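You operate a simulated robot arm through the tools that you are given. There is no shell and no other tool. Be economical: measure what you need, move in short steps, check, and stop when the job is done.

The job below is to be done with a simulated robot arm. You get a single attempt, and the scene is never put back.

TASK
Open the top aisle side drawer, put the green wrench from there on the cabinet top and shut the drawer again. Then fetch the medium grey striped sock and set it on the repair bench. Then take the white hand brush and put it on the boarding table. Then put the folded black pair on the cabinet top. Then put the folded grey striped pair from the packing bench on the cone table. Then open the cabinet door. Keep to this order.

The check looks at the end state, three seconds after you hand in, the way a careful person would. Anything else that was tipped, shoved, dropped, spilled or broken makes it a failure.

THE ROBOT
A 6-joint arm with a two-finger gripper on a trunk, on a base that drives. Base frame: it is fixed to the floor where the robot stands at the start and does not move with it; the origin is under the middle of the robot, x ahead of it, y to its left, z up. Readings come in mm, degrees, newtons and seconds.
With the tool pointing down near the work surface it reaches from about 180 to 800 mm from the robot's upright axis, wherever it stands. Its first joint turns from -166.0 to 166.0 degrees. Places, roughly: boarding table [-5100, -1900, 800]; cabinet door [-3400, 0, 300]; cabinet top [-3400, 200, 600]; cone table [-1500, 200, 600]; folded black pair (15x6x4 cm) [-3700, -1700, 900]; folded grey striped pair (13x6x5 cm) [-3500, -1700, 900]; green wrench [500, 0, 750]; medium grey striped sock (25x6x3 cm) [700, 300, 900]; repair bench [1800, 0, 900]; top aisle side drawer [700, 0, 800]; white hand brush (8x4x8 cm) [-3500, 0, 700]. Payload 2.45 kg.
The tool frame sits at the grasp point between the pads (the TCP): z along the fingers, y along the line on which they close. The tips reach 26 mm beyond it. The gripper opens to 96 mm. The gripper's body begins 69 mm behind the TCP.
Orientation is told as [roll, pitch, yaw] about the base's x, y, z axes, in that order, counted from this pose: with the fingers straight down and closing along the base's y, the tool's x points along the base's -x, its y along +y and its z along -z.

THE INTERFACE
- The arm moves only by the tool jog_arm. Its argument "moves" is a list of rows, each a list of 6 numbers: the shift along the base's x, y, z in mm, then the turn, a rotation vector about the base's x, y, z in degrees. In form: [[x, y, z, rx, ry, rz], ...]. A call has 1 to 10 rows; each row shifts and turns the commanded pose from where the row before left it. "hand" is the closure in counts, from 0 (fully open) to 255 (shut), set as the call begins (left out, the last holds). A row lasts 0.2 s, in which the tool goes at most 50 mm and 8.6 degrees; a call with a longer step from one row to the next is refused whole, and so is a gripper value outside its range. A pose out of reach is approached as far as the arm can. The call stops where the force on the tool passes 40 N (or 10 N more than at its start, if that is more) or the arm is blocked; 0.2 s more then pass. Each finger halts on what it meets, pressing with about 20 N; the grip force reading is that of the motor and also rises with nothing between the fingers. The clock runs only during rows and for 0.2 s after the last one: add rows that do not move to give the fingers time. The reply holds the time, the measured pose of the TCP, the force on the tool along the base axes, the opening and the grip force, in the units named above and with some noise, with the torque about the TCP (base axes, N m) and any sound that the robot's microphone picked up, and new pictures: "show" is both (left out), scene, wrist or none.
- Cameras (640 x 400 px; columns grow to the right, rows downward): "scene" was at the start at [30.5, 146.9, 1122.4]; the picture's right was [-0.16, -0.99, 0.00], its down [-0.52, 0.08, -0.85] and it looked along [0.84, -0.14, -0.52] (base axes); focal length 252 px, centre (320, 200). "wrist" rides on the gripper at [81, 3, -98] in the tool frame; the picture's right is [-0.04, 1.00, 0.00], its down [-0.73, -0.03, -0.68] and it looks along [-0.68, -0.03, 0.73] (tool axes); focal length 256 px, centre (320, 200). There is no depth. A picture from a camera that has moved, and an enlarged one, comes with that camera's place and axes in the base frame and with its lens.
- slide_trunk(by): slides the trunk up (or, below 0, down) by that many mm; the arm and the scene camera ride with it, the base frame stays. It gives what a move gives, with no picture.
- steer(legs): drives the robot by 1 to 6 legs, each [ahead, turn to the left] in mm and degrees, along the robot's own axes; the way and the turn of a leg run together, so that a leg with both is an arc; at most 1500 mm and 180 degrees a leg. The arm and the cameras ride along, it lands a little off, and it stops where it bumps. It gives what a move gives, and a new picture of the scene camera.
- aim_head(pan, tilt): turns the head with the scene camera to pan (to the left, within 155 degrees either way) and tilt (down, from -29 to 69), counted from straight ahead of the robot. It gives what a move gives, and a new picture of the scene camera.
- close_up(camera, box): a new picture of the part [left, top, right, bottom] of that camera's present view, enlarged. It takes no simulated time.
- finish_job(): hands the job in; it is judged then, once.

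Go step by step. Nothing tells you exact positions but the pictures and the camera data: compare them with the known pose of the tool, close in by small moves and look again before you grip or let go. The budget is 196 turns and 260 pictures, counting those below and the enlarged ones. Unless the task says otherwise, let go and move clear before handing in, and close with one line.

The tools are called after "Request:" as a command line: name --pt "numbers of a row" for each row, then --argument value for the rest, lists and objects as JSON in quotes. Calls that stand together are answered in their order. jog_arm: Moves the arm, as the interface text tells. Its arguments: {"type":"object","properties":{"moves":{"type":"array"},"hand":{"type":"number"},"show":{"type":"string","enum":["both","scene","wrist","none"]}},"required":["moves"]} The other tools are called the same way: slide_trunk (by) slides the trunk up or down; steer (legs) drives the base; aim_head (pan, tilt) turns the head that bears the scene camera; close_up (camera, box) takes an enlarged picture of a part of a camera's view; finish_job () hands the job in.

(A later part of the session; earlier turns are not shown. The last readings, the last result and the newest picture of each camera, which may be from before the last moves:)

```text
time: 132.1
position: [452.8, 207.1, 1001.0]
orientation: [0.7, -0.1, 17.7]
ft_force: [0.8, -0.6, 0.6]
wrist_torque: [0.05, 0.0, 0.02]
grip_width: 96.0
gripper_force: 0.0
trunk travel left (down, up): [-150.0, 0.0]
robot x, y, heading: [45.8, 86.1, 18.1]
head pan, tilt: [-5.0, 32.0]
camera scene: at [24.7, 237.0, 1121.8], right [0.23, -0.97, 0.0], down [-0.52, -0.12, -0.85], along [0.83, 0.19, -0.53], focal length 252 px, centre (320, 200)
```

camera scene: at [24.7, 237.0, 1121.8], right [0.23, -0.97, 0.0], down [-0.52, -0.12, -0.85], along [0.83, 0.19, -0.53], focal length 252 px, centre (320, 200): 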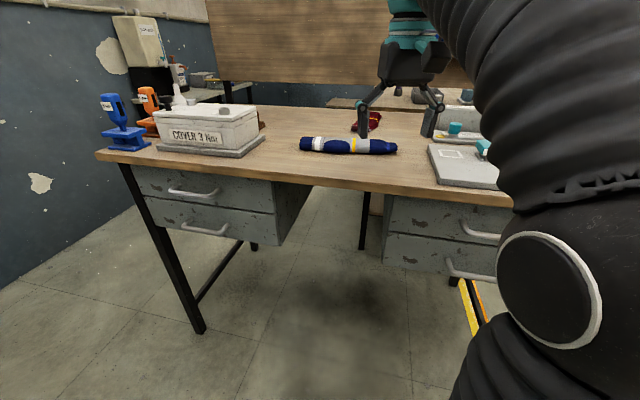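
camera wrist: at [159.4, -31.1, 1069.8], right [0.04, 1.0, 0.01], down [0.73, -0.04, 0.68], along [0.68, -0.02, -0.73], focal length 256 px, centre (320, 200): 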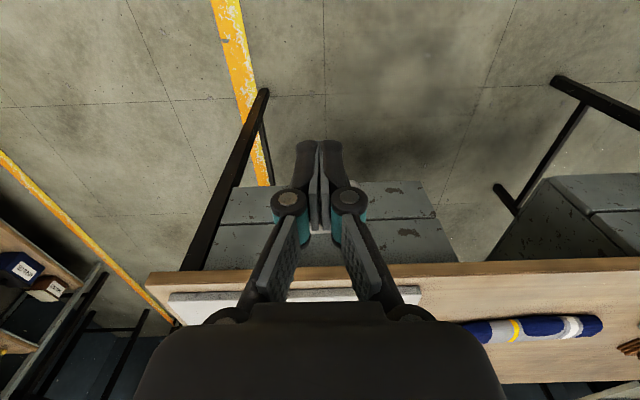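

The gripper must be around z 900 here, so I need a shorter reach. I'll drive 95 mm closer, then turn the gripper so it closes across the sock.

Request:
steer --legs '[[95, 0]]'

Request:
jog_arm --pt "0 0 0 0 0 -8.5" --pt "0 0 0 0 0 -8.5" --pt "0 0 0 0 0 -8.5" --pt "0 0 0 0 0 -8.5" --pt "0 0 0 0 0 -8.5" --pt "0 0 0 0 0 -8.5" --pt "0 0 0 0 0 -8.5" --pt "0 0 0 0 0 -8.5" --pt "0 0 0 0 0 -8.5" --pt "0 0 0 0 0 -8.5" --show "none"

Request:
jog_arm --pt "10 10 -5 0 0 -8.5" --pt "20 20 -5 0 0 -8.5" --pt "20 20 -5 0 0 -5" --pt "20 10 -5 0 0 0"

```text
time: 133.3
position: [543.5, 237.5, 1001.5]
orientation: [0.8, -0.1, 17.7]
ft_force: [0.4, -0.8, 0.3]
wrist_torque: [0.01, 0.04, 0.04]
grip_width: 96.0
gripper_force: 0.0
trunk travel left (down, up): [-150.0, 0.0]
robot x, y, heading: [134.6, 112.9, 18.1]
head pan, tilt: [-5.0, 32.0]
camera scene: at [116.6, 267.3, 1121.8], right [0.23, -0.97, 0.0], down [-0.52, -0.12, -0.85], along [0.83, 0.19, -0.53], focal length 252 px, centre (320, 200)
```

scene: 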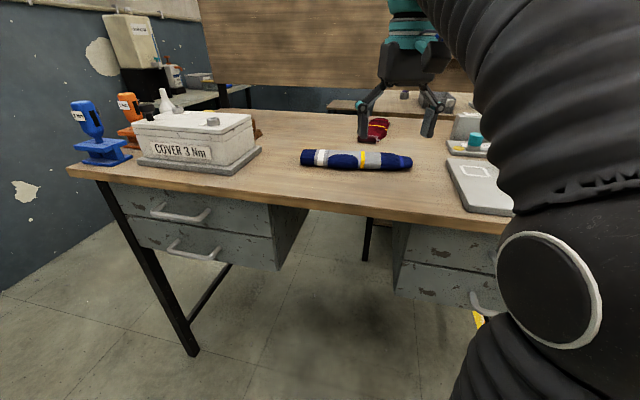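

```text
time: 135.5
position: [544.5, 237.2, 1000.3]
orientation: [0.8, -0.1, -67.3]
ft_force: [-0.4, 1.6, 0.4]
wrist_torque: [0.0, -0.01, 0.02]
grip_width: 96.1
gripper_force: 0.1
trunk travel left (down, up): [-150.0, 0.0]
robot x, y, heading: [131.7, 111.0, 18.3]
head pan, tilt: [-5.0, 32.0]
```

```text
time: 136.5
position: [614.5, 297.1, 981.2]
orientation: [0.8, -0.1, -89.3]
ft_force: [-0.4, -0.3, 0.3]
wrist_torque: [0.03, 0.0, 0.0]
grip_width: 96.0
gripper_force: 0.0
trunk travel left (down, up): [-150.0, 0.0]
robot x, y, heading: [132.9, 113.2, 18.2]
head pan, tilt: [-5.0, 32.0]
camera scene: at [116.4, 267.2, 1121.8], right [0.23, -0.97, 0.0], down [-0.52, -0.12, -0.85], along [0.83, 0.19, -0.53], focal length 252 px, centre (320, 200)
camera wrist: at [615.2, 378.5, 1078.9], right [1.0, -0.03, 0.01], down [-0.03, -0.73, 0.68], along [-0.01, -0.68, -0.73], focal length 256 px, centre (320, 200)
```

scene: 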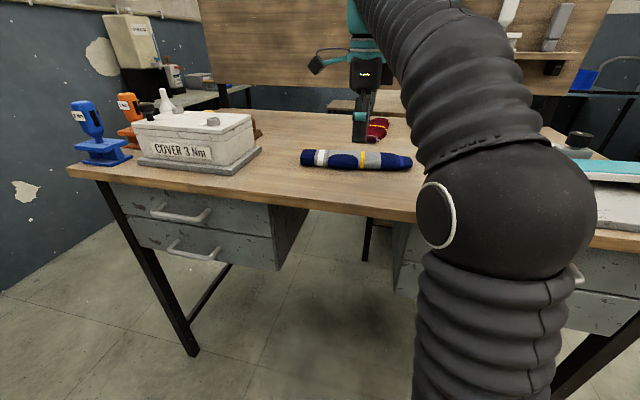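
wrist: 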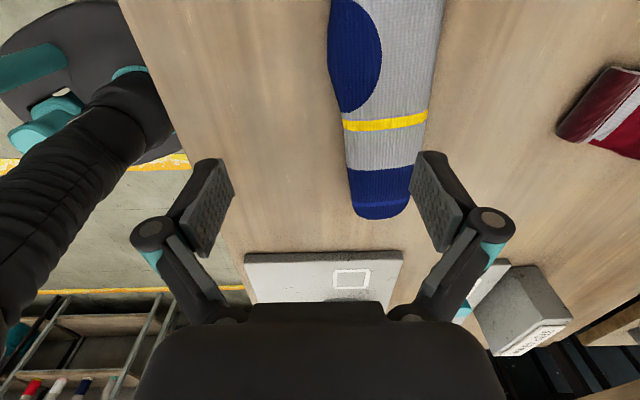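

The sock's axis runs from about (660, 350) to (677, 178), tilted 5.7°. I'll align over its middle at [666, 303] and come partway down.

Request:
jog_arm --pt "17 2 -10 0 0 5.5" --pt "17 2 -10 0 0 0" --pt "17 2 -10 0 0 0" --show "wrist"

```text
time: 137.3
position: [666.0, 301.7, 949.8]
orientation: [0.9, -0.1, -83.7]
ft_force: [-0.3, -0.7, -0.4]
wrist_torque: [0.0, -0.05, 0.02]
grip_width: 95.8
gripper_force: 0.0
trunk travel left (down, up): [-150.0, 0.0]
robot x, y, heading: [134.3, 110.2, 18.3]
head pan, tilt: [-5.0, 32.0]
camera wrist: at [658.6, 383.5, 1048.7], right [1.0, 0.07, 0.01], down [0.04, -0.73, 0.68], along [0.06, -0.68, -0.73], focal length 256 px, centre (320, 200)
```

wrist: 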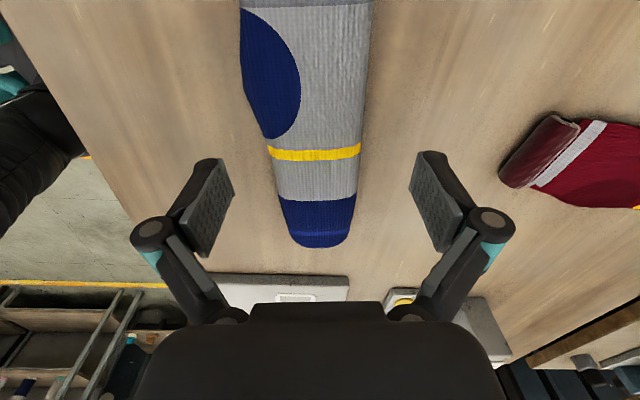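

Well centred. Descending to the bench with contact checks.

Request:
jog_arm --pt "0 0 -15 0 0 0" --pt "0 0 -12 0 0 0" --pt "0 0 -10 0 0 0" --pt "0 0 -5 0 0 0" --pt "0 0 -4 0 0 0" --pt "0 0 -4 0 0 0" --show "wrist"

```text
time: 138.7
position: [664.4, 304.0, 900.6]
orientation: [0.7, 0.0, -83.7]
ft_force: [-0.5, -0.6, 0.5]
wrist_torque: [0.01, 0.01, 0.0]
grip_width: 96.1
gripper_force: 0.0
trunk travel left (down, up): [-150.0, 0.0]
robot x, y, heading: [134.1, 114.0, 18.4]
head pan, tilt: [-5.0, 32.0]
camera wrist: at [658.3, 384.7, 999.0], right [1.0, 0.07, 0.01], down [0.04, -0.73, 0.68], along [0.06, -0.68, -0.73], focal length 256 px, centre (320, 200)
```

wrist: 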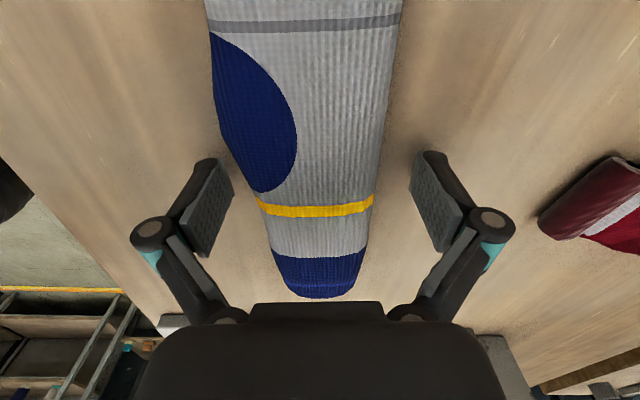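

The fingers straddle the sock with the tips a few mm above the bench. Closing.

Request:
jog_arm --hand 255 --pt "0 0 0 0 0 0" --pt "0 0 0 0 0 0" --pt "0 0 0 0 0 0" --pt "0 0 0 0 0 0" --pt "0 0 0 0 0 0" --show "wrist"

```text
time: 139.8
position: [663.4, 302.2, 903.7]
orientation: [1.2, 0.1, -83.8]
ft_force: [-5.9, -1.0, 17.1]
wrist_torque: [-0.21, 0.7, -0.02]
grip_width: 53.5
gripper_force: 20.0
trunk travel left (down, up): [-150.0, 0.0]
robot x, y, heading: [135.3, 110.3, 18.5]
head pan, tilt: [-5.0, 32.0]
stopped in row 5: the force on the tool passed its limit at 41 N (the readings are from after the stop); the commanded pose is now the measured one
camera wrist: at [655.6, 384.1, 1002.6], right [1.0, 0.07, 0.02], down [0.04, -0.73, 0.68], along [0.06, -0.68, -0.73], focal length 256 px, centre (320, 200)
```

wrist: 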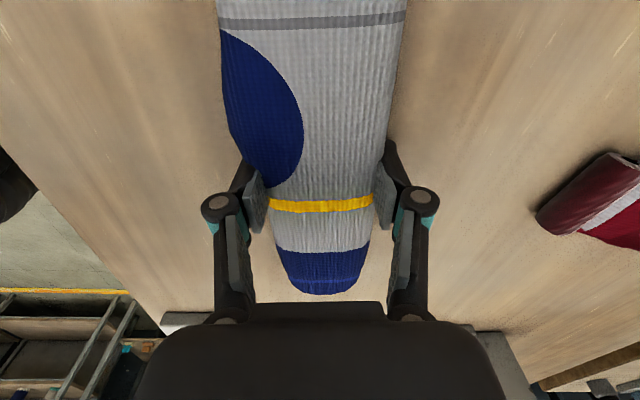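

Gripped at 53.5 mm around the middle. Lifting gently.

Request:
jog_arm --pt "0 0 4 0 0 0" --pt "0 0 5 0 0 0" --pt "0 0 6 0 0 0" --pt "0 0 8 0 0 0" --pt "0 0 8 0 0 0" --pt "0 0 8 0 0 0"

```text
time: 141.2
position: [664.8, 302.8, 941.7]
orientation: [0.9, 0.0, -83.7]
ft_force: [-0.4, 0.3, -0.2]
wrist_torque: [-0.01, 0.03, -0.03]
grip_width: 53.4
gripper_force: 19.8
trunk travel left (down, up): [-150.0, 0.0]
robot x, y, heading: [131.4, 113.4, 18.4]
head pan, tilt: [-5.0, 32.0]
camera scene: at [116.6, 267.4, 1121.7], right [0.23, -0.97, 0.0], down [-0.52, -0.12, -0.85], along [0.83, 0.19, -0.53], focal length 252 px, centre (320, 200)
camera wrist: at [657.7, 384.6, 1040.4], right [1.0, 0.07, 0.02], down [0.04, -0.73, 0.68], along [0.06, -0.68, -0.73], focal length 256 px, centre (320, 200)
```

scene: 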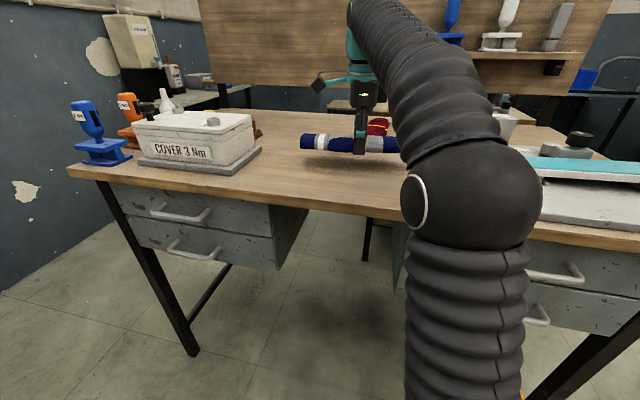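
wrist: 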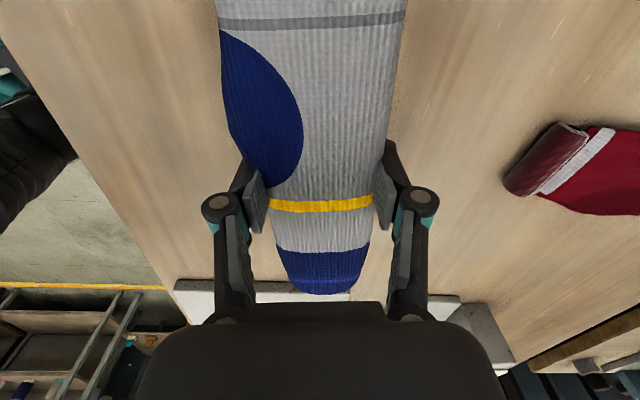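

Sock held securely. I'll tuck the arm, back out and head for the aisle to reach the repair bench at x about 1800.

Request:
jog_arm --pt "-20 -7 10 0 0 0" --pt "-30 -10 12 0 0 0" --pt "-30 -10 12 0 0 0" --pt "-30 -10 10 0 0 0" --pt "-20 -8 10 0 0 0" --show "none"

Request:
steer --legs '[[-450, 0], [0, -78]]'

```text
time: 142.4
position: [534.7, 258.4, 996.3]
orientation: [0.9, 0.1, -83.7]
ft_force: [0.5, 0.0, -0.8]
wrist_torque: [-0.03, 0.0, 0.0]
grip_width: 53.3
gripper_force: 19.6
trunk travel left (down, up): [-150.0, 0.0]
robot x, y, heading: [134.3, 113.6, 18.3]
head pan, tilt: [-5.0, 32.0]
```

```text
time: 148.5
position: [-71.0, -392.1, 996.1]
orientation: [1.0, 0.0, -161.9]
ft_force: [-0.1, 0.2, -0.8]
wrist_torque: [0.0, 0.02, 0.02]
grip_width: 53.1
gripper_force: 19.9
trunk travel left (down, up): [-150.0, 0.0]
robot x, y, heading: [-297.2, -27.5, -59.8]
head pan, tilt: [-5.0, 32.0]
camera scene: at [-149.7, 24.2, 1121.8], right [-0.91, -0.42, 0.0], down [-0.22, 0.48, -0.85], along [0.36, -0.77, -0.53], focal length 252 px, centre (320, 200)
```

scene: 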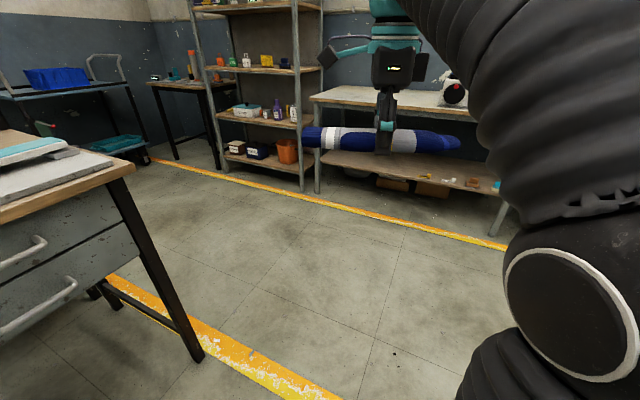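

The path into the aisle is clear.

Request:
steer --legs '[[1040, 0], [0, 60], [900, 0]]'

Request:
aim_head --pan 40 --tilt 20

```text
time: 160.9
position: [1554.1, -921.7, 996.4]
orientation: [0.9, 0.0, -101.8]
ft_force: [0.2, 0.4, -1.1]
wrist_torque: [-0.01, -0.02, 0.01]
grip_width: 53.3
gripper_force: 19.8
trunk travel left (down, up): [-150.0, 0.0]
robot x, y, heading: [1128.2, -937.0, 0.3]
head pan, tilt: [-5.0, 32.0]
camera scene: at [1158.5, -780.9, 1121.8], right [-0.09, -1.0, 0.0], down [-0.53, 0.04, -0.85], along [0.84, -0.07, -0.53], focal length 252 px, centre (320, 200)
```

scene: 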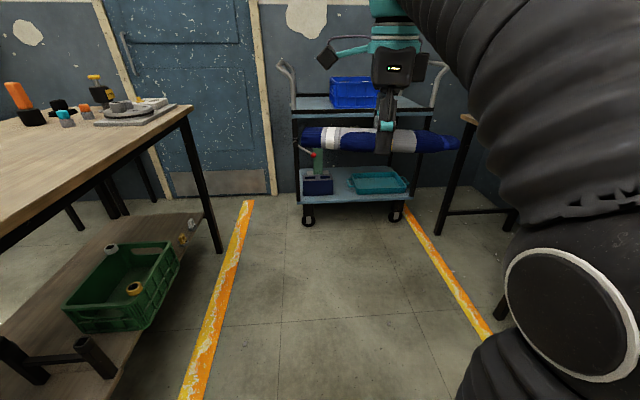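

```text
time: 162.0
position: [1553.6, -921.1, 996.6]
orientation: [0.9, 0.0, -101.8]
ft_force: [-0.4, -0.2, -0.4]
wrist_torque: [-0.01, 0.0, -0.03]
grip_width: 53.1
gripper_force: 20.1
trunk travel left (down, up): [-150.0, 0.0]
robot x, y, heading: [1128.1, -931.2, 0.1]
head pan, tilt: [40.0, 20.0]
camera scene: at [1140.5, -713.3, 1140.9], right [0.64, -0.77, 0.0], down [-0.26, -0.22, -0.94], along [0.72, 0.6, -0.34], focal length 252 px, centre (320, 200)
```

scene: 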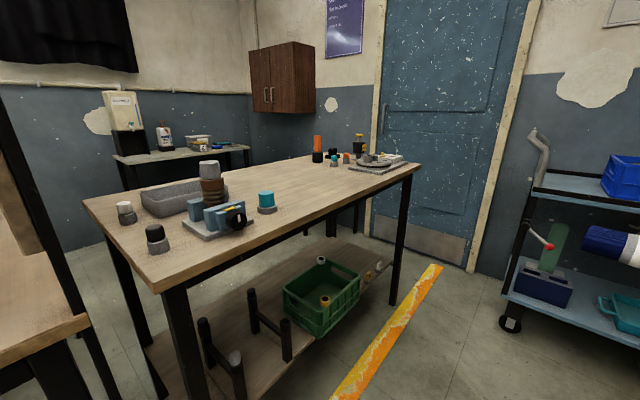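

The repair bench spans about x 1240–2440, y -300–340 at z about 870, and is empty around x 1650–2150. I'll stop at x 1850 and face it.

Request:
steer --legs '[[722, 0], [0, 90], [230, 0]]'

Request:
aim_head --pan 5 --tilt 38

```text
time: 171.1
position: [1842.4, -276.5, 996.0]
orientation: [0.9, -0.1, -12.5]
ft_force: [0.6, -0.5, -1.5]
wrist_torque: [-0.02, -0.02, 0.02]
grip_width: 53.4
gripper_force: 20.1
trunk travel left (down, up): [-150.0, 0.0]
robot x, y, heading: [1850.9, -706.0, 89.4]
head pan, tilt: [40.0, 20.0]
camera scene: at [1634.7, -686.6, 1141.0], right [0.77, 0.63, 0.0], down [0.22, -0.26, -0.94], along [-0.6, 0.73, -0.34], focal length 252 px, centre (320, 200)
```

scene: 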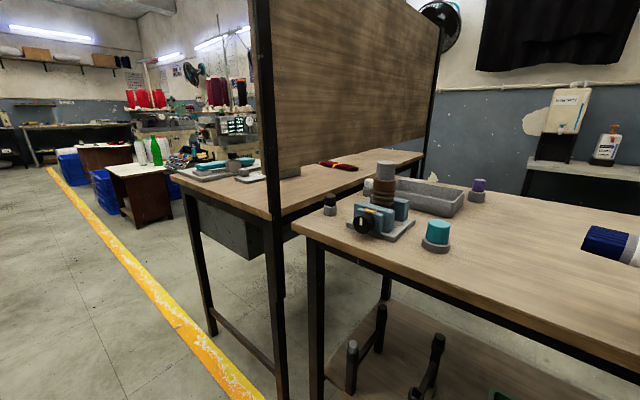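

```text
time: 172.1
position: [1840.8, -275.8, 996.4]
orientation: [0.8, -0.1, -12.6]
ft_force: [-0.6, -0.4, 0.5]
wrist_torque: [-0.01, -0.05, 0.02]
grip_width: 53.0
gripper_force: 19.7
trunk travel left (down, up): [-150.0, 0.0]
robot x, y, heading: [1847.6, -705.9, 89.6]
head pan, tilt: [5.0, 38.0]
camera scene: at [1687.1, -672.5, 1112.6], right [1.0, 0.08, 0.0], down [0.05, -0.61, -0.79], along [-0.06, 0.79, -0.62], focal length 252 px, centre (320, 200)
```

scene: 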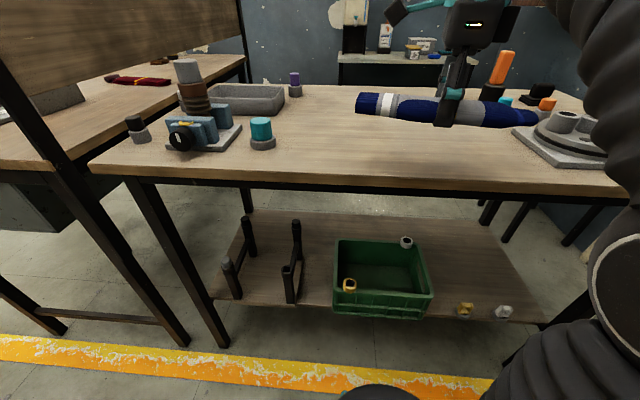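

I'll place the sock at about [1840, -150], in the free middle of the bench.

Request:
jog_arm --pt "0 25 0 0 0 0" --pt "0 25 -5 0 0 0" --pt "0 25 -10 0 0 0" --pt "0 25 -15 0 0 0" --pt "0 25 -15 0 0 0" --pt "0 0 -15 0 0 0"

```text
time: 173.5
position: [1841.8, -150.3, 936.0]
orientation: [0.9, 0.0, -12.6]
ft_force: [0.5, -0.5, -0.2]
wrist_torque: [0.02, -0.01, 0.02]
grip_width: 53.2
gripper_force: 19.9
trunk travel left (down, up): [-150.0, 0.0]
robot x, y, heading: [1851.2, -705.3, 89.1]
head pan, tilt: [5.0, 38.0]
camera scene: at [1687.2, -672.4, 1112.5], right [1.0, 0.08, 0.0], down [0.05, -0.61, -0.79], along [-0.06, 0.79, -0.62], focal length 252 px, centre (320, 200)
camera wrist: at [1762.3, -132.0, 1034.3], right [0.26, 0.97, 0.02], down [0.71, -0.2, 0.68], along [0.66, -0.16, -0.73], focal length 256 px, centre (320, 200)
```

scene: 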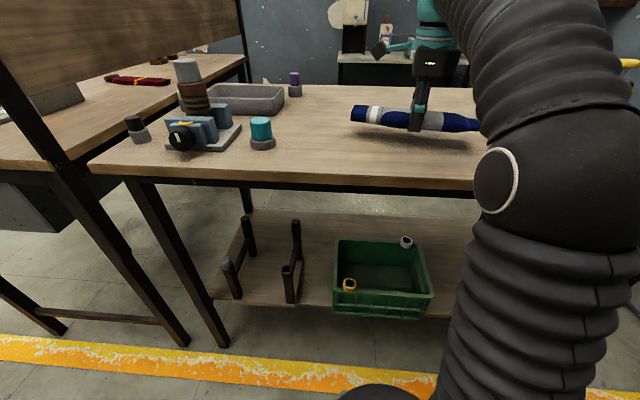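
wrist: 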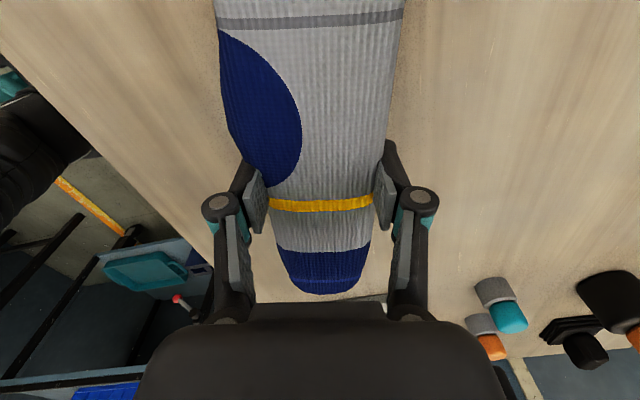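

Clear spot. I'll lower it until contact.

Request:
jog_arm --pt "0 0 -8 0 0 0" --pt "0 0 -6 0 0 0" --pt "0 0 -5 0 0 0" --pt "0 0 -4 0 0 0" --pt "0 0 -4 0 0 0" --pt "0 0 -4 0 0 0" --pt "0 0 -3 0 0 0" --pt "0 0 -3 0 0 0" --pt "0 0 -3 0 0 0" --show "scene"

```text
time: 175.4
position: [1842.4, -152.9, 904.5]
orientation: [1.8, 0.2, -12.5]
ft_force: [0.0, 7.1, 23.9]
wrist_torque: [-0.65, -0.18, -0.02]
grip_width: 53.5
gripper_force: 20.0
trunk travel left (down, up): [-150.0, 0.0]
robot x, y, heading: [1849.6, -705.4, 89.4]
head pan, tilt: [5.0, 38.0]
stopped in row 9: the force on the tool passed its limit at 43 N (the readings are from after the stop); the commanded pose is now the measured one
camera scene: at [1687.2, -672.8, 1112.7], right [1.0, 0.08, 0.0], down [0.05, -0.61, -0.79], along [-0.06, 0.79, -0.62], focal length 252 px, centre (320, 200)
```

scene: 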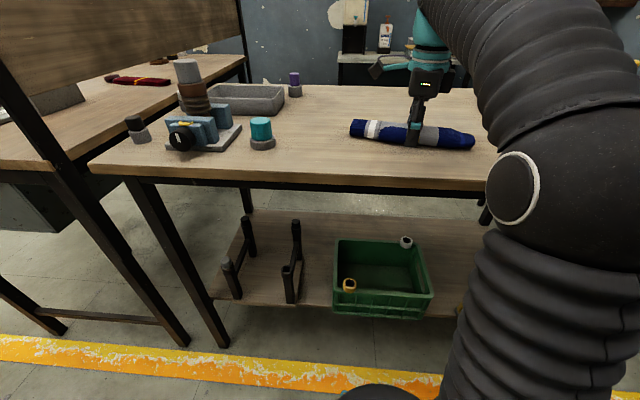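

Contact made. I'll release and rise.

Request:
jog_arm --hand 20 --pt "0 0 0 -0.9 0 0" --pt "0 0 0 0 0 0" --pt "0 0 5 0 0 0" --pt "0 0 15 0 0 0" --pt "0 -10 25 0 0 0" --pt "0 -35 20 0 0 0" --pt "0 -45 10 0 0 0" --pt "0 -40 10 0 0 0"

```text
time: 177.2
position: [1840.4, -282.0, 987.9]
orientation: [0.6, -0.1, -12.5]
ft_force: [0.0, 1.0, -0.4]
wrist_torque: [-0.1, 0.02, 0.01]
grip_width: 88.8
gripper_force: 0.0
trunk travel left (down, up): [-150.0, 0.0]
robot x, y, heading: [1851.8, -703.2, 89.3]
head pan, tilt: [5.0, 38.0]
camera scene: at [1687.2, -671.8, 1112.5], right [1.0, 0.08, 0.0], down [0.05, -0.61, -0.79], along [-0.06, 0.79, -0.62], focal length 252 px, centre (320, 200)
camera wrist: at [1761.1, -261.8, 1085.5], right [0.26, 0.97, 0.01], down [0.71, -0.19, 0.68], along [0.66, -0.17, -0.73], focal length 256 px, centre (320, 200)
```

scene: 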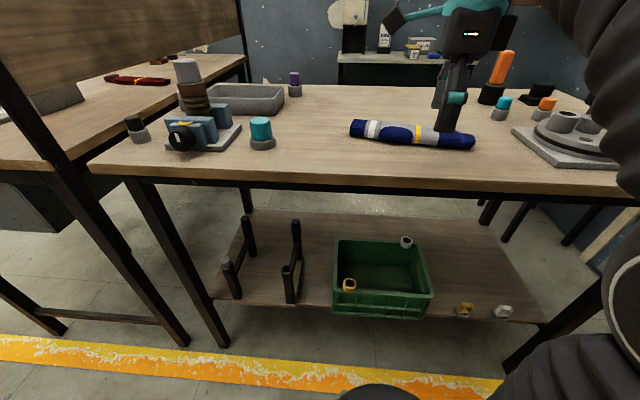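
wrist: 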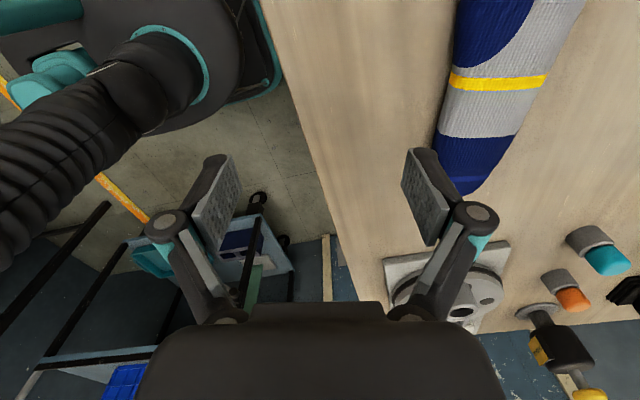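

The sock rests on the repair bench. Now the long drive back to the cabinet for the white brush.

Request:
steer --legs '[[-215, 0], [0, 90.6], [1500, 0], [1500, 0]]'

```text
time: 196.7
position: [-1573.2, -924.3, 986.7]
orientation: [0.5, -0.1, 77.8]
ft_force: [0.4, -0.6, -0.3]
wrist_torque: [0.03, 0.0, -0.03]
grip_width: 88.5
gripper_force: 0.1
trunk travel left (down, up): [-150.0, 0.0]
robot x, y, heading: [-1151.2, -916.2, 179.7]
head pan, tilt: [5.0, 38.0]
camera scene: at [-1176.3, -1073.4, 1112.5], right [-0.08, 1.0, 0.0], down [0.61, 0.05, -0.79], along [-0.79, -0.07, -0.62], focal length 252 px, centre (320, 200)
```

scene: 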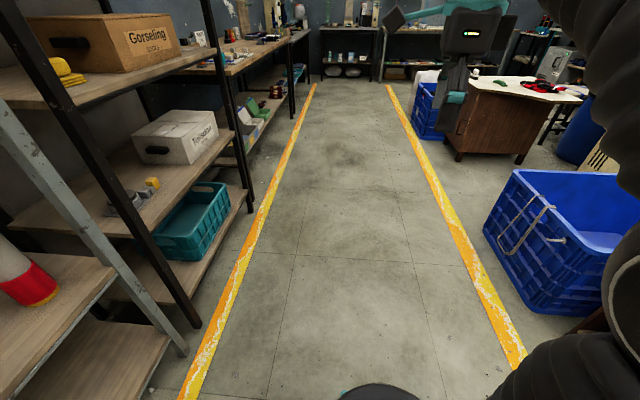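

Request:
steer --legs '[[1160, 0], [1160, 0], [0, -89.5], [370, 0]]'

Request:
aim_head --pan 5 --tilt 48

```text
time: 213.9
position: [-3497.8, -113.8, 987.9]
orientation: [0.5, -0.1, -10.9]
ft_force: [0.3, -0.3, 0.3]
wrist_torque: [-0.03, 0.04, 0.01]
grip_width: 88.5
gripper_force: 0.1
trunk travel left (down, up): [-150.0, 0.0]
robot x, y, heading: [-3477.4, -537.8, 90.8]
head pan, tilt: [5.0, 38.0]
camera scene: at [-3639.5, -507.5, 1112.5], right [0.99, 0.11, 0.0], down [0.06, -0.61, -0.79], along [-0.08, 0.78, -0.62], focal length 252 px, centre (320, 200)
```

scene: 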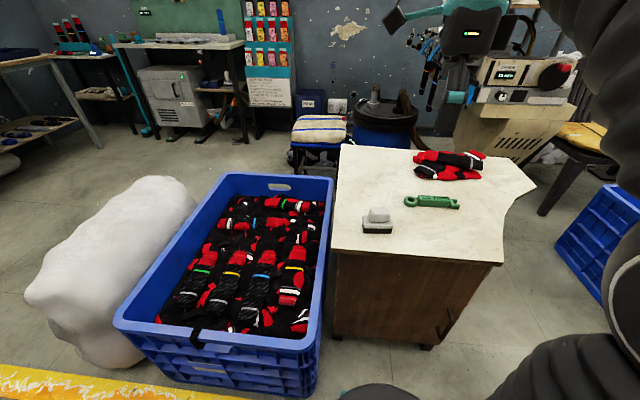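

```text
time: 214.6
position: [-3497.3, -113.2, 987.9]
orientation: [0.6, -0.2, -10.9]
ft_force: [0.0, -0.5, -0.2]
wrist_torque: [-0.01, -0.02, 0.01]
grip_width: 88.4
gripper_force: 0.0
trunk travel left (down, up): [-150.0, 0.0]
robot x, y, heading: [-3476.2, -534.0, 91.1]
head pan, tilt: [5.0, 48.0]
camera scene: at [-3638.7, -514.9, 1098.1], right [0.99, 0.11, 0.0], down [0.08, -0.74, -0.67], along [-0.07, 0.67, -0.74], focal length 252 px, centre (320, 200)
```

scene: 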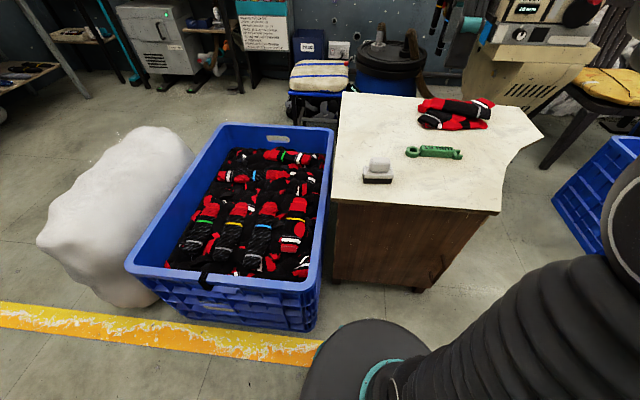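

The brush is at about [-3538, 8], long side along x, so the fingers should close along y. I'll align above it.

Request:
jog_arm --pt "-10 30 -20 0 0 6" --pt "-10 30 -30 0 0 5" --pt "-10 30 -35 0 0 0" --pt "-10 30 -35 0 0 0" --pt "0 0 -40 0 0 0"

```text
time: 215.8
position: [-3537.3, 7.9, 828.8]
orientation: [0.6, -0.1, 0.2]
ft_force: [1.0, -0.1, 0.3]
wrist_torque: [0.01, 0.03, -0.02]
grip_width: 88.8
gripper_force: 0.1
trunk travel left (down, up): [-150.0, 0.0]
robot x, y, heading: [-3477.0, -532.0, 90.8]
head pan, tilt: [5.0, 48.0]
camera scene: at [-3638.7, -515.1, 1098.1], right [0.99, 0.11, 0.0], down [0.08, -0.74, -0.67], along [-0.07, 0.67, -0.74], focal length 252 px, centre (320, 200)
camera wrist: at [-3619.4, 9.1, 926.4], right [0.04, 1.0, 0.01], down [0.73, -0.04, 0.68], along [0.68, -0.02, -0.73], focal length 256 px, centre (320, 200)
```

scene: 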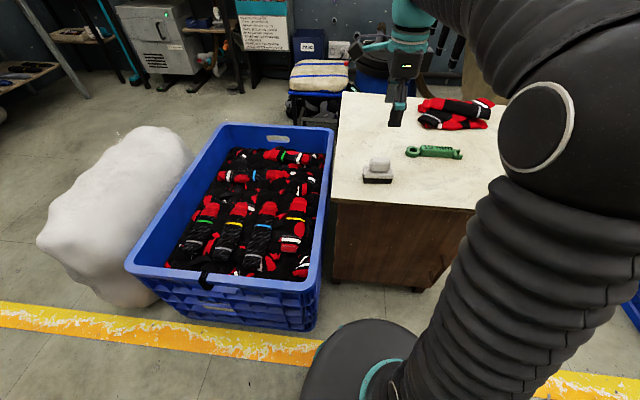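
wrist: 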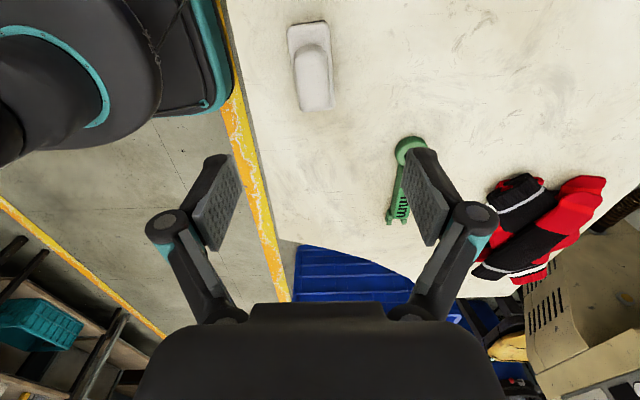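

The brush is at about [-3553, 3], turned roughly 5°. I'll adjust and go lower.

Request:
jog_arm --pt "-8 -2 -25 0 0 5" --pt "-7 -2 -25 0 0 0" --pt "0 0 -25 0 0 0" --show "wrist"

Request:
close_up --camera "scene" --box '[330, 80, 490, 200]'

```text
time: 216.6
position: [-3551.8, 3.2, 753.3]
orientation: [0.6, -0.1, 5.1]
ft_force: [0.3, 0.1, 0.5]
wrist_torque: [0.02, 0.0, 0.05]
grip_width: 88.5
gripper_force: 0.0
trunk travel left (down, up): [-150.0, 0.0]
robot x, y, heading: [-3475.9, -535.3, 90.9]
head pan, tilt: [5.0, 48.0]
camera wrist: at [-3633.9, -2.6, 851.1], right [-0.05, 1.0, 0.01], down [0.73, 0.03, 0.68], along [0.68, 0.04, -0.73], focal length 256 px, centre (320, 200)
```

wrist: 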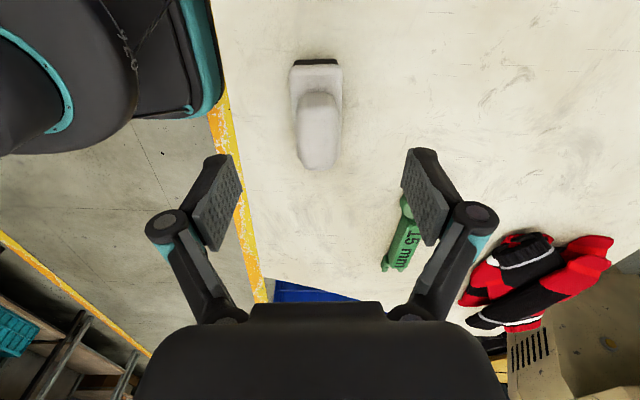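

```text
3.33 times, centred on (410, 140) of scene
camera zoom: at [-3638.7, -515.0, 1098.1], right [0.99, 0.11, 0.0], down [0.08, -0.74, -0.67], along [-0.07, 0.67, -0.74], focal length 840 px, centre (20, 400)
```

zoom: 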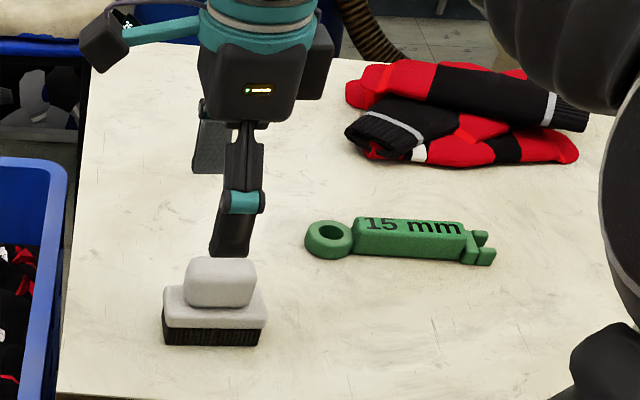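

The handle block is at about [-3545, 0], z about 657–695. I'll descend so the pads take only the handle.

Request:
jog_arm --pt "7 -2 -15 0 0 0" --pt "0 0 -20 0 0 0" --pt "0 0 -15 0 0 0" --pt "0 0 -10 0 0 0" --show "wrist"

Request:
close_up --camera "scene" --box '[330, 80, 490, 200]'

```text
time: 217.6
position: [-3545.4, 1.2, 692.5]
orientation: [0.5, 0.0, 5.1]
ft_force: [1.0, -1.0, 0.3]
wrist_torque: [0.0, 0.02, 0.02]
grip_width: 88.6
gripper_force: 0.0
trunk travel left (down, up): [-150.0, 0.0]
robot x, y, heading: [-3475.8, -533.9, 91.1]
head pan, tilt: [5.0, 48.0]
camera wrist: at [-3627.0, -4.1, 790.8], right [-0.05, 1.0, 0.01], down [0.73, 0.03, 0.68], along [0.68, 0.04, -0.73], focal length 256 px, centre (320, 200)
```

wrist: 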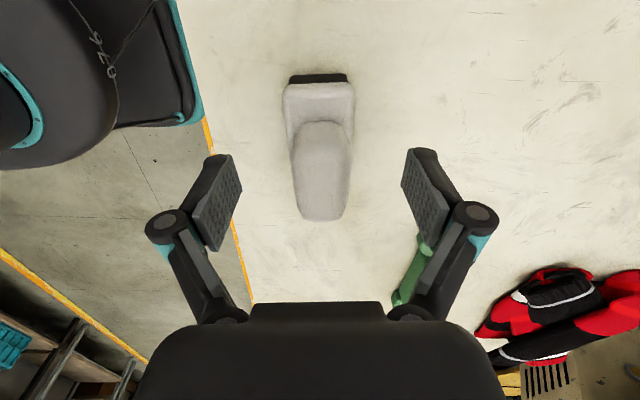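

```text
3.33 times, centred on (410, 140) of scene
camera zoom: at [-3638.8, -515.0, 1098.1], right [0.99, 0.11, 0.0], down [0.08, -0.74, -0.67], along [-0.07, 0.67, -0.74], focal length 840 px, centre (20, 400)
```

zoom: 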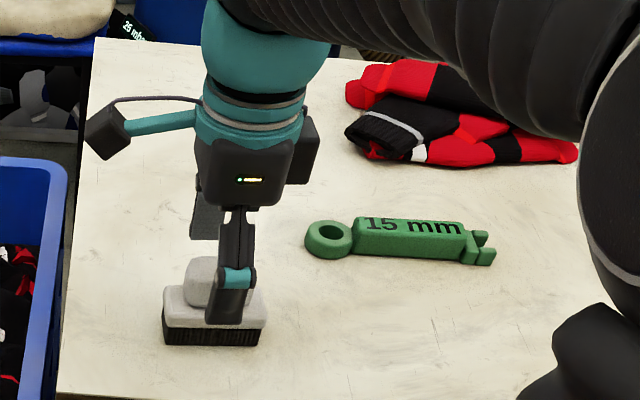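

Aligned on the handle. Closing.

Request:
jog_arm --hand 255 --pt "0 0 0 0 0 0" --pt "0 0 0 0 0 0" --pt "0 0 0 0 0 0" --pt "0 0 0 0 0 0" --show "wrist"

Request:
close_up --camera "scene" --box '[330, 80, 490, 200]'

```text
time: 218.6
position: [-3545.7, 1.8, 693.4]
orientation: [0.6, -0.1, 5.1]
ft_force: [-0.2, 0.4, 2.5]
wrist_torque: [0.0, -0.01, -0.04]
grip_width: 29.5
gripper_force: 20.1
trunk travel left (down, up): [-150.0, 0.0]
robot x, y, heading: [-3472.4, -536.5, 90.9]
head pan, tilt: [5.0, 48.0]
camera wrist: at [-3627.0, -4.1, 791.1], right [-0.05, 1.0, 0.01], down [0.73, 0.03, 0.68], along [0.68, 0.04, -0.73], focal length 256 px, centre (320, 200)
```

wrist: 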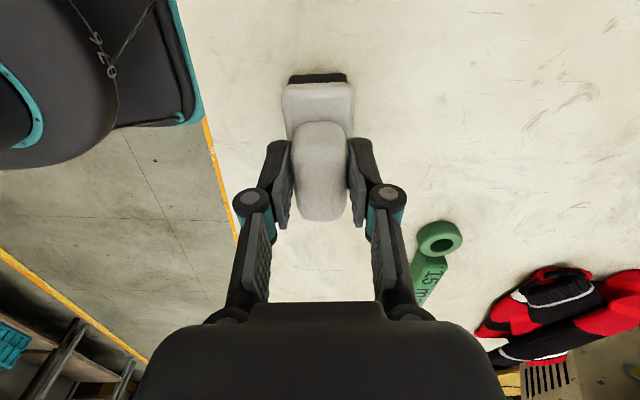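

```text
3.33 times, centred on (410, 140) of scene
camera zoom: at [-3638.8, -515.0, 1098.1], right [0.99, 0.11, 0.0], down [0.08, -0.74, -0.67], along [-0.07, 0.67, -0.74], focal length 840 px, centre (20, 400)
```

zoom: 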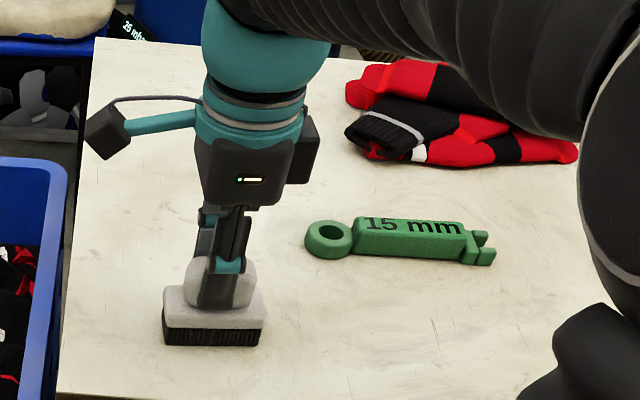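

Gripped at 29.5 mm. Lifting and tucking the arm.

Request:
jog_arm --pt "0 0 5 0 0 0" --pt "0 0 10 0 0 0" --pt "0 0 30 0 0 0" --pt "0 0 40 0 0 0" --pt "10 -20 40 0 0 0" --pt "10 -25 40 0 0 0" --pt "10 -30 38 0 0 0" --pt "10 -30 35 0 0 0" --pt "5 -20 35 0 0 0" --pt "0 0 30 0 0 0"

```text
time: 220.8
position: [-3499.3, -124.6, 996.8]
orientation: [0.5, -0.1, 5.0]
ft_force: [-0.1, 0.0, -1.0]
wrist_torque: [0.0, -0.01, 0.01]
grip_width: 29.5
gripper_force: 19.7
trunk travel left (down, up): [-150.0, 0.0]
robot x, y, heading: [-3476.1, -534.1, 90.7]
head pan, tilt: [5.0, 48.0]
camera scene: at [-3638.8, -514.9, 1098.1], right [0.99, 0.11, 0.0], down [0.08, -0.74, -0.67], along [-0.07, 0.67, -0.74], focal length 252 px, centre (320, 200)
camera wrist: at [-3581.8, -129.4, 1094.6], right [-0.05, 1.0, 0.01], down [0.73, 0.03, 0.68], along [0.68, 0.04, -0.73], focal length 256 px, centre (320, 200)
```

scene: 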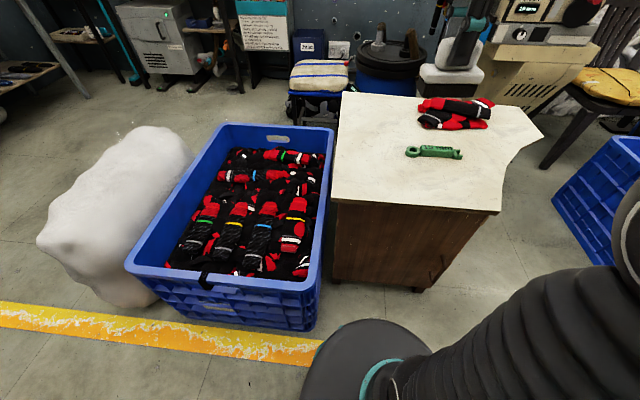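
wrist: 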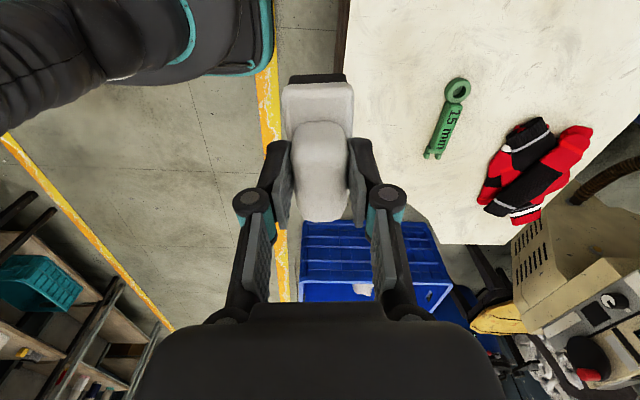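

The brush is held. I'll back out and look toward the boarding table at [-5100, -1900].

Request:
steer --legs '[[-380, 0], [0, 89.5], [900, 0]]'

Request:
aim_head --pan 45 --tilt 22

```text
time: 231.3
position: [-4773.2, -935.3, 996.6]
orientation: [0.5, 0.0, 94.2]
ft_force: [-0.5, 0.6, -0.7]
wrist_torque: [-0.04, -0.02, -0.02]
grip_width: 29.5
gripper_force: 19.9
trunk travel left (down, up): [-150.0, 0.0]
robot x, y, heading: [-4360.8, -917.2, -180.0]
head pan, tilt: [5.0, 48.0]
camera scene: at [-4378.7, -1078.0, 1098.1], right [-0.09, 1.0, 0.0], down [0.74, 0.07, -0.67], along [-0.67, -0.06, -0.74], focal length 252 px, centre (320, 200)
```

scene: 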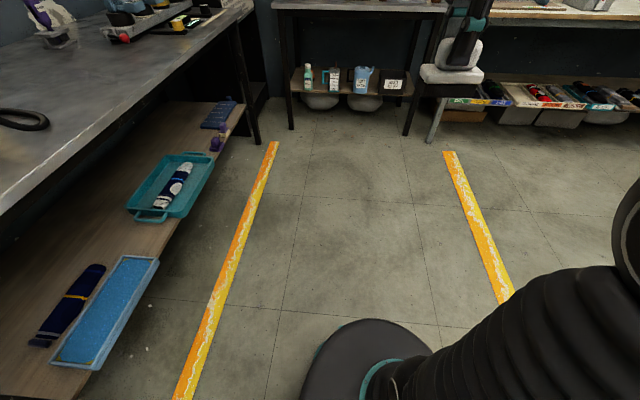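

```text
time: 232.4
position: [-4772.8, -934.6, 996.6]
orientation: [0.5, -0.1, 94.2]
ft_force: [-0.3, 0.6, -1.0]
wrist_torque: [-0.03, 0.0, -0.01]
grip_width: 29.6
gripper_force: 19.6
trunk travel left (down, up): [-150.0, 0.0]
robot x, y, heading: [-4364.6, -917.8, -180.0]
head pan, tilt: [45.0, 22.0]
camera scene: at [-4365.7, -1136.7, 1137.7], right [-0.71, 0.71, 0.0], down [0.27, 0.27, -0.93], along [-0.65, -0.66, -0.38], focal length 252 px, centre (320, 200)
```

scene: 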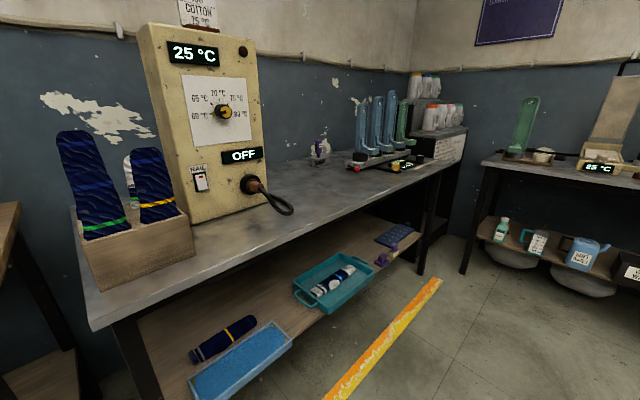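

The boarding table (grey top) has its front edge at y about -1630 and is free between the controller cable and the boarding forms. I'll move to x about -5150 and face it.

Request:
steer --legs '[[785, 0], [0, 90], [180, 0]]'

Request:
aim_head --pan 0 --tilt 35

```text
time: 241.5
position: [-5124.9, -1511.4, 995.7]
orientation: [0.5, -0.2, -175.7]
ft_force: [-0.7, -0.2, 0.6]
wrist_torque: [0.02, -0.03, 0.02]
grip_width: 29.5
gripper_force: 19.7
trunk travel left (down, up): [-150.0, 0.0]
robot x, y, heading: [-5146.2, -1101.8, -89.8]
head pan, tilt: [45.0, 22.0]
camera scene: at [-4917.3, -1102.7, 1137.7], right [-0.71, -0.71, 0.0], down [-0.27, 0.26, -0.93], along [0.66, -0.65, -0.37], focal length 252 px, centre (320, 200)
```

scene: 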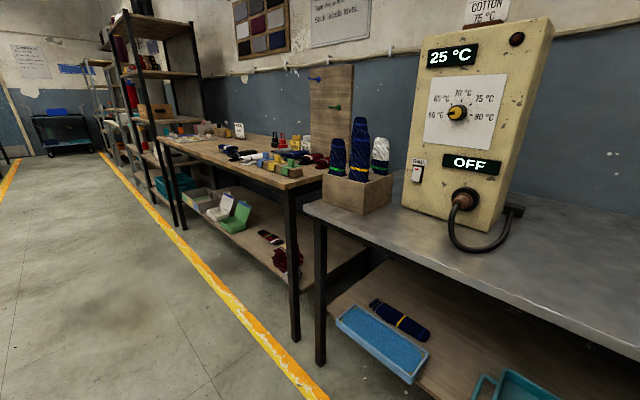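

```text
time: 242.7
position: [-5124.2, -1513.6, 997.0]
orientation: [0.4, -0.1, -175.8]
ft_force: [0.3, 0.0, -1.0]
wrist_torque: [0.04, -0.02, 0.0]
grip_width: 29.5
gripper_force: 20.0
trunk travel left (down, up): [-150.0, 0.0]
robot x, y, heading: [-5141.4, -1100.8, -89.8]
head pan, tilt: [0.0, 35.0]
camera scene: at [-4982.8, -1125.3, 1117.1], right [-1.0, 0.0, 0.0], down [0.0, 0.57, -0.82], along [0.0, -0.82, -0.57], focal length 252 px, centre (320, 200)
```

scene: 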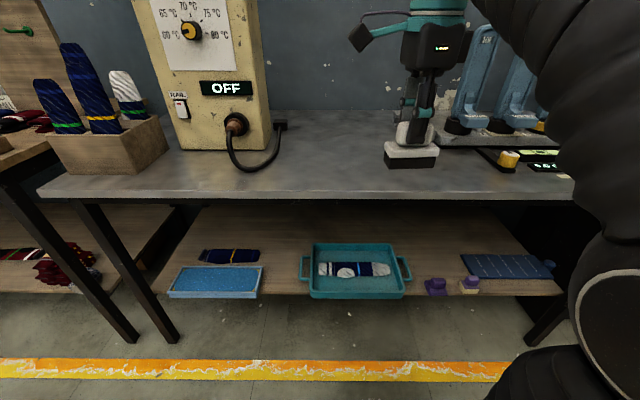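

The free area on the table is x -4900 to -5290, with the edge at y about -1640 and the top at z about 780. I'll move 80 mm closer and reach over.

Request:
steer --legs '[[80, 0]]'

Request:
jog_arm --pt "0 -30 -5 0 0 0" --pt "0 -35 -10 0 0 0" --pt "0 -35 -15 0 0 0" --pt "0 -35 -20 0 0 0" --pt "0 -30 -20 0 0 0"

```text
time: 243.7
position: [-5124.9, -1593.0, 996.7]
orientation: [0.5, -0.1, -175.8]
ft_force: [-0.2, -0.5, -1.0]
wrist_torque: [-0.01, 0.01, -0.05]
grip_width: 29.6
gripper_force: 20.1
trunk travel left (down, up): [-150.0, 0.0]
robot x, y, heading: [-5141.5, -1181.7, -89.9]
head pan, tilt: [0.0, 35.0]
camera scene: at [-4982.7, -1205.4, 1117.1], right [-1.0, 0.0, 0.0], down [0.0, 0.57, -0.82], along [0.0, -0.82, -0.57], focal length 252 px, centre (320, 200)
```

scene: 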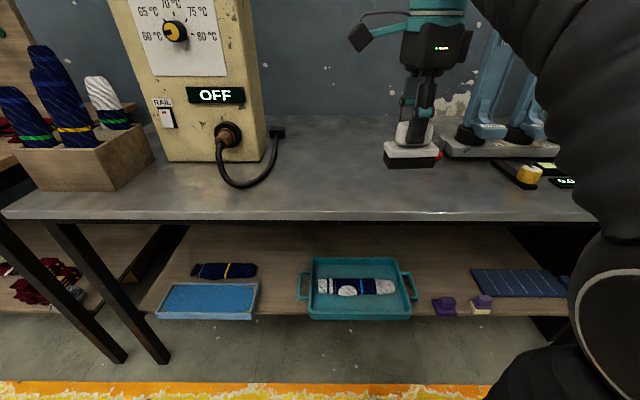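

```text
time: 244.9
position: [-5123.9, -1757.8, 925.9]
orientation: [0.6, 0.0, -175.8]
ft_force: [-0.3, 1.5, -0.5]
wrist_torque: [-0.03, 0.03, 0.0]
grip_width: 29.6
gripper_force: 19.7
trunk travel left (down, up): [-150.0, 0.0]
robot x, y, heading: [-5144.1, -1182.9, -89.9]
head pan, tilt: [0.0, 35.0]
camera scene: at [-4982.7, -1205.0, 1117.1], right [-1.0, 0.0, 0.0], down [0.0, 0.57, -0.82], along [0.0, -0.82, -0.57], focal length 252 px, centre (320, 200)
camera wrist: at [-5042.8, -1754.2, 1024.4], right [0.03, -1.0, 0.01], down [-0.73, -0.02, 0.68], along [-0.68, -0.03, -0.73], focal length 256 px, centre (320, 200)
```

scene: 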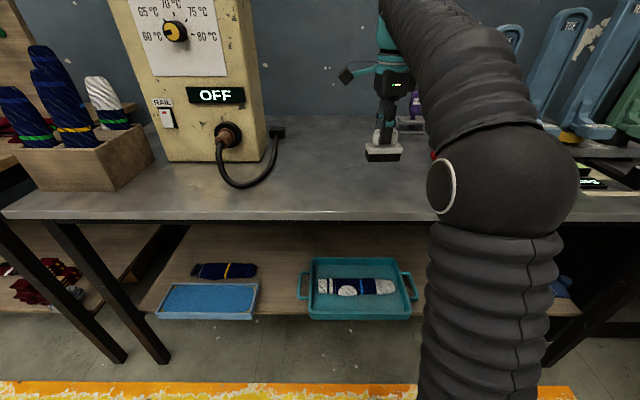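
wrist: 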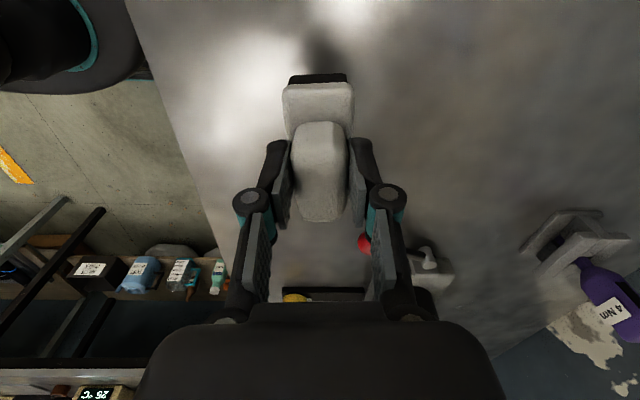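

Clear below. Lowering until contact.

Request:
jog_arm --pt "5 0 -20 0 0 0" --pt "0 0 -15 0 0 0" --pt "0 0 -8 0 0 0" --pt "0 0 -5 0 0 0" --pt "0 0 -5 0 0 0" --pt "0 0 -5 0 0 0" --show "scene"

```text
time: 246.3
position: [-5120.1, -1756.4, 870.6]
orientation: [0.8, -0.1, -175.8]
ft_force: [-0.7, -2.7, 17.2]
wrist_torque: [-0.09, 0.02, 0.0]
grip_width: 29.5
gripper_force: 19.6
trunk travel left (down, up): [-150.0, 0.0]
robot x, y, heading: [-5140.4, -1185.3, -89.8]
head pan, tilt: [0.0, 35.0]
camera scene: at [-4982.7, -1204.8, 1117.5], right [-1.0, 0.0, 0.0], down [0.0, 0.57, -0.82], along [0.0, -0.82, -0.57], focal length 252 px, centre (320, 200)
```

scene: 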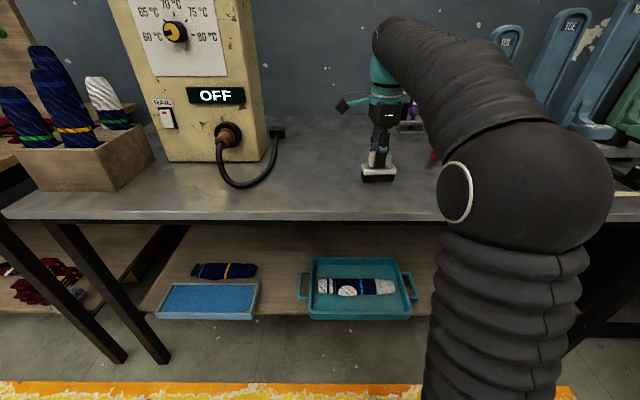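

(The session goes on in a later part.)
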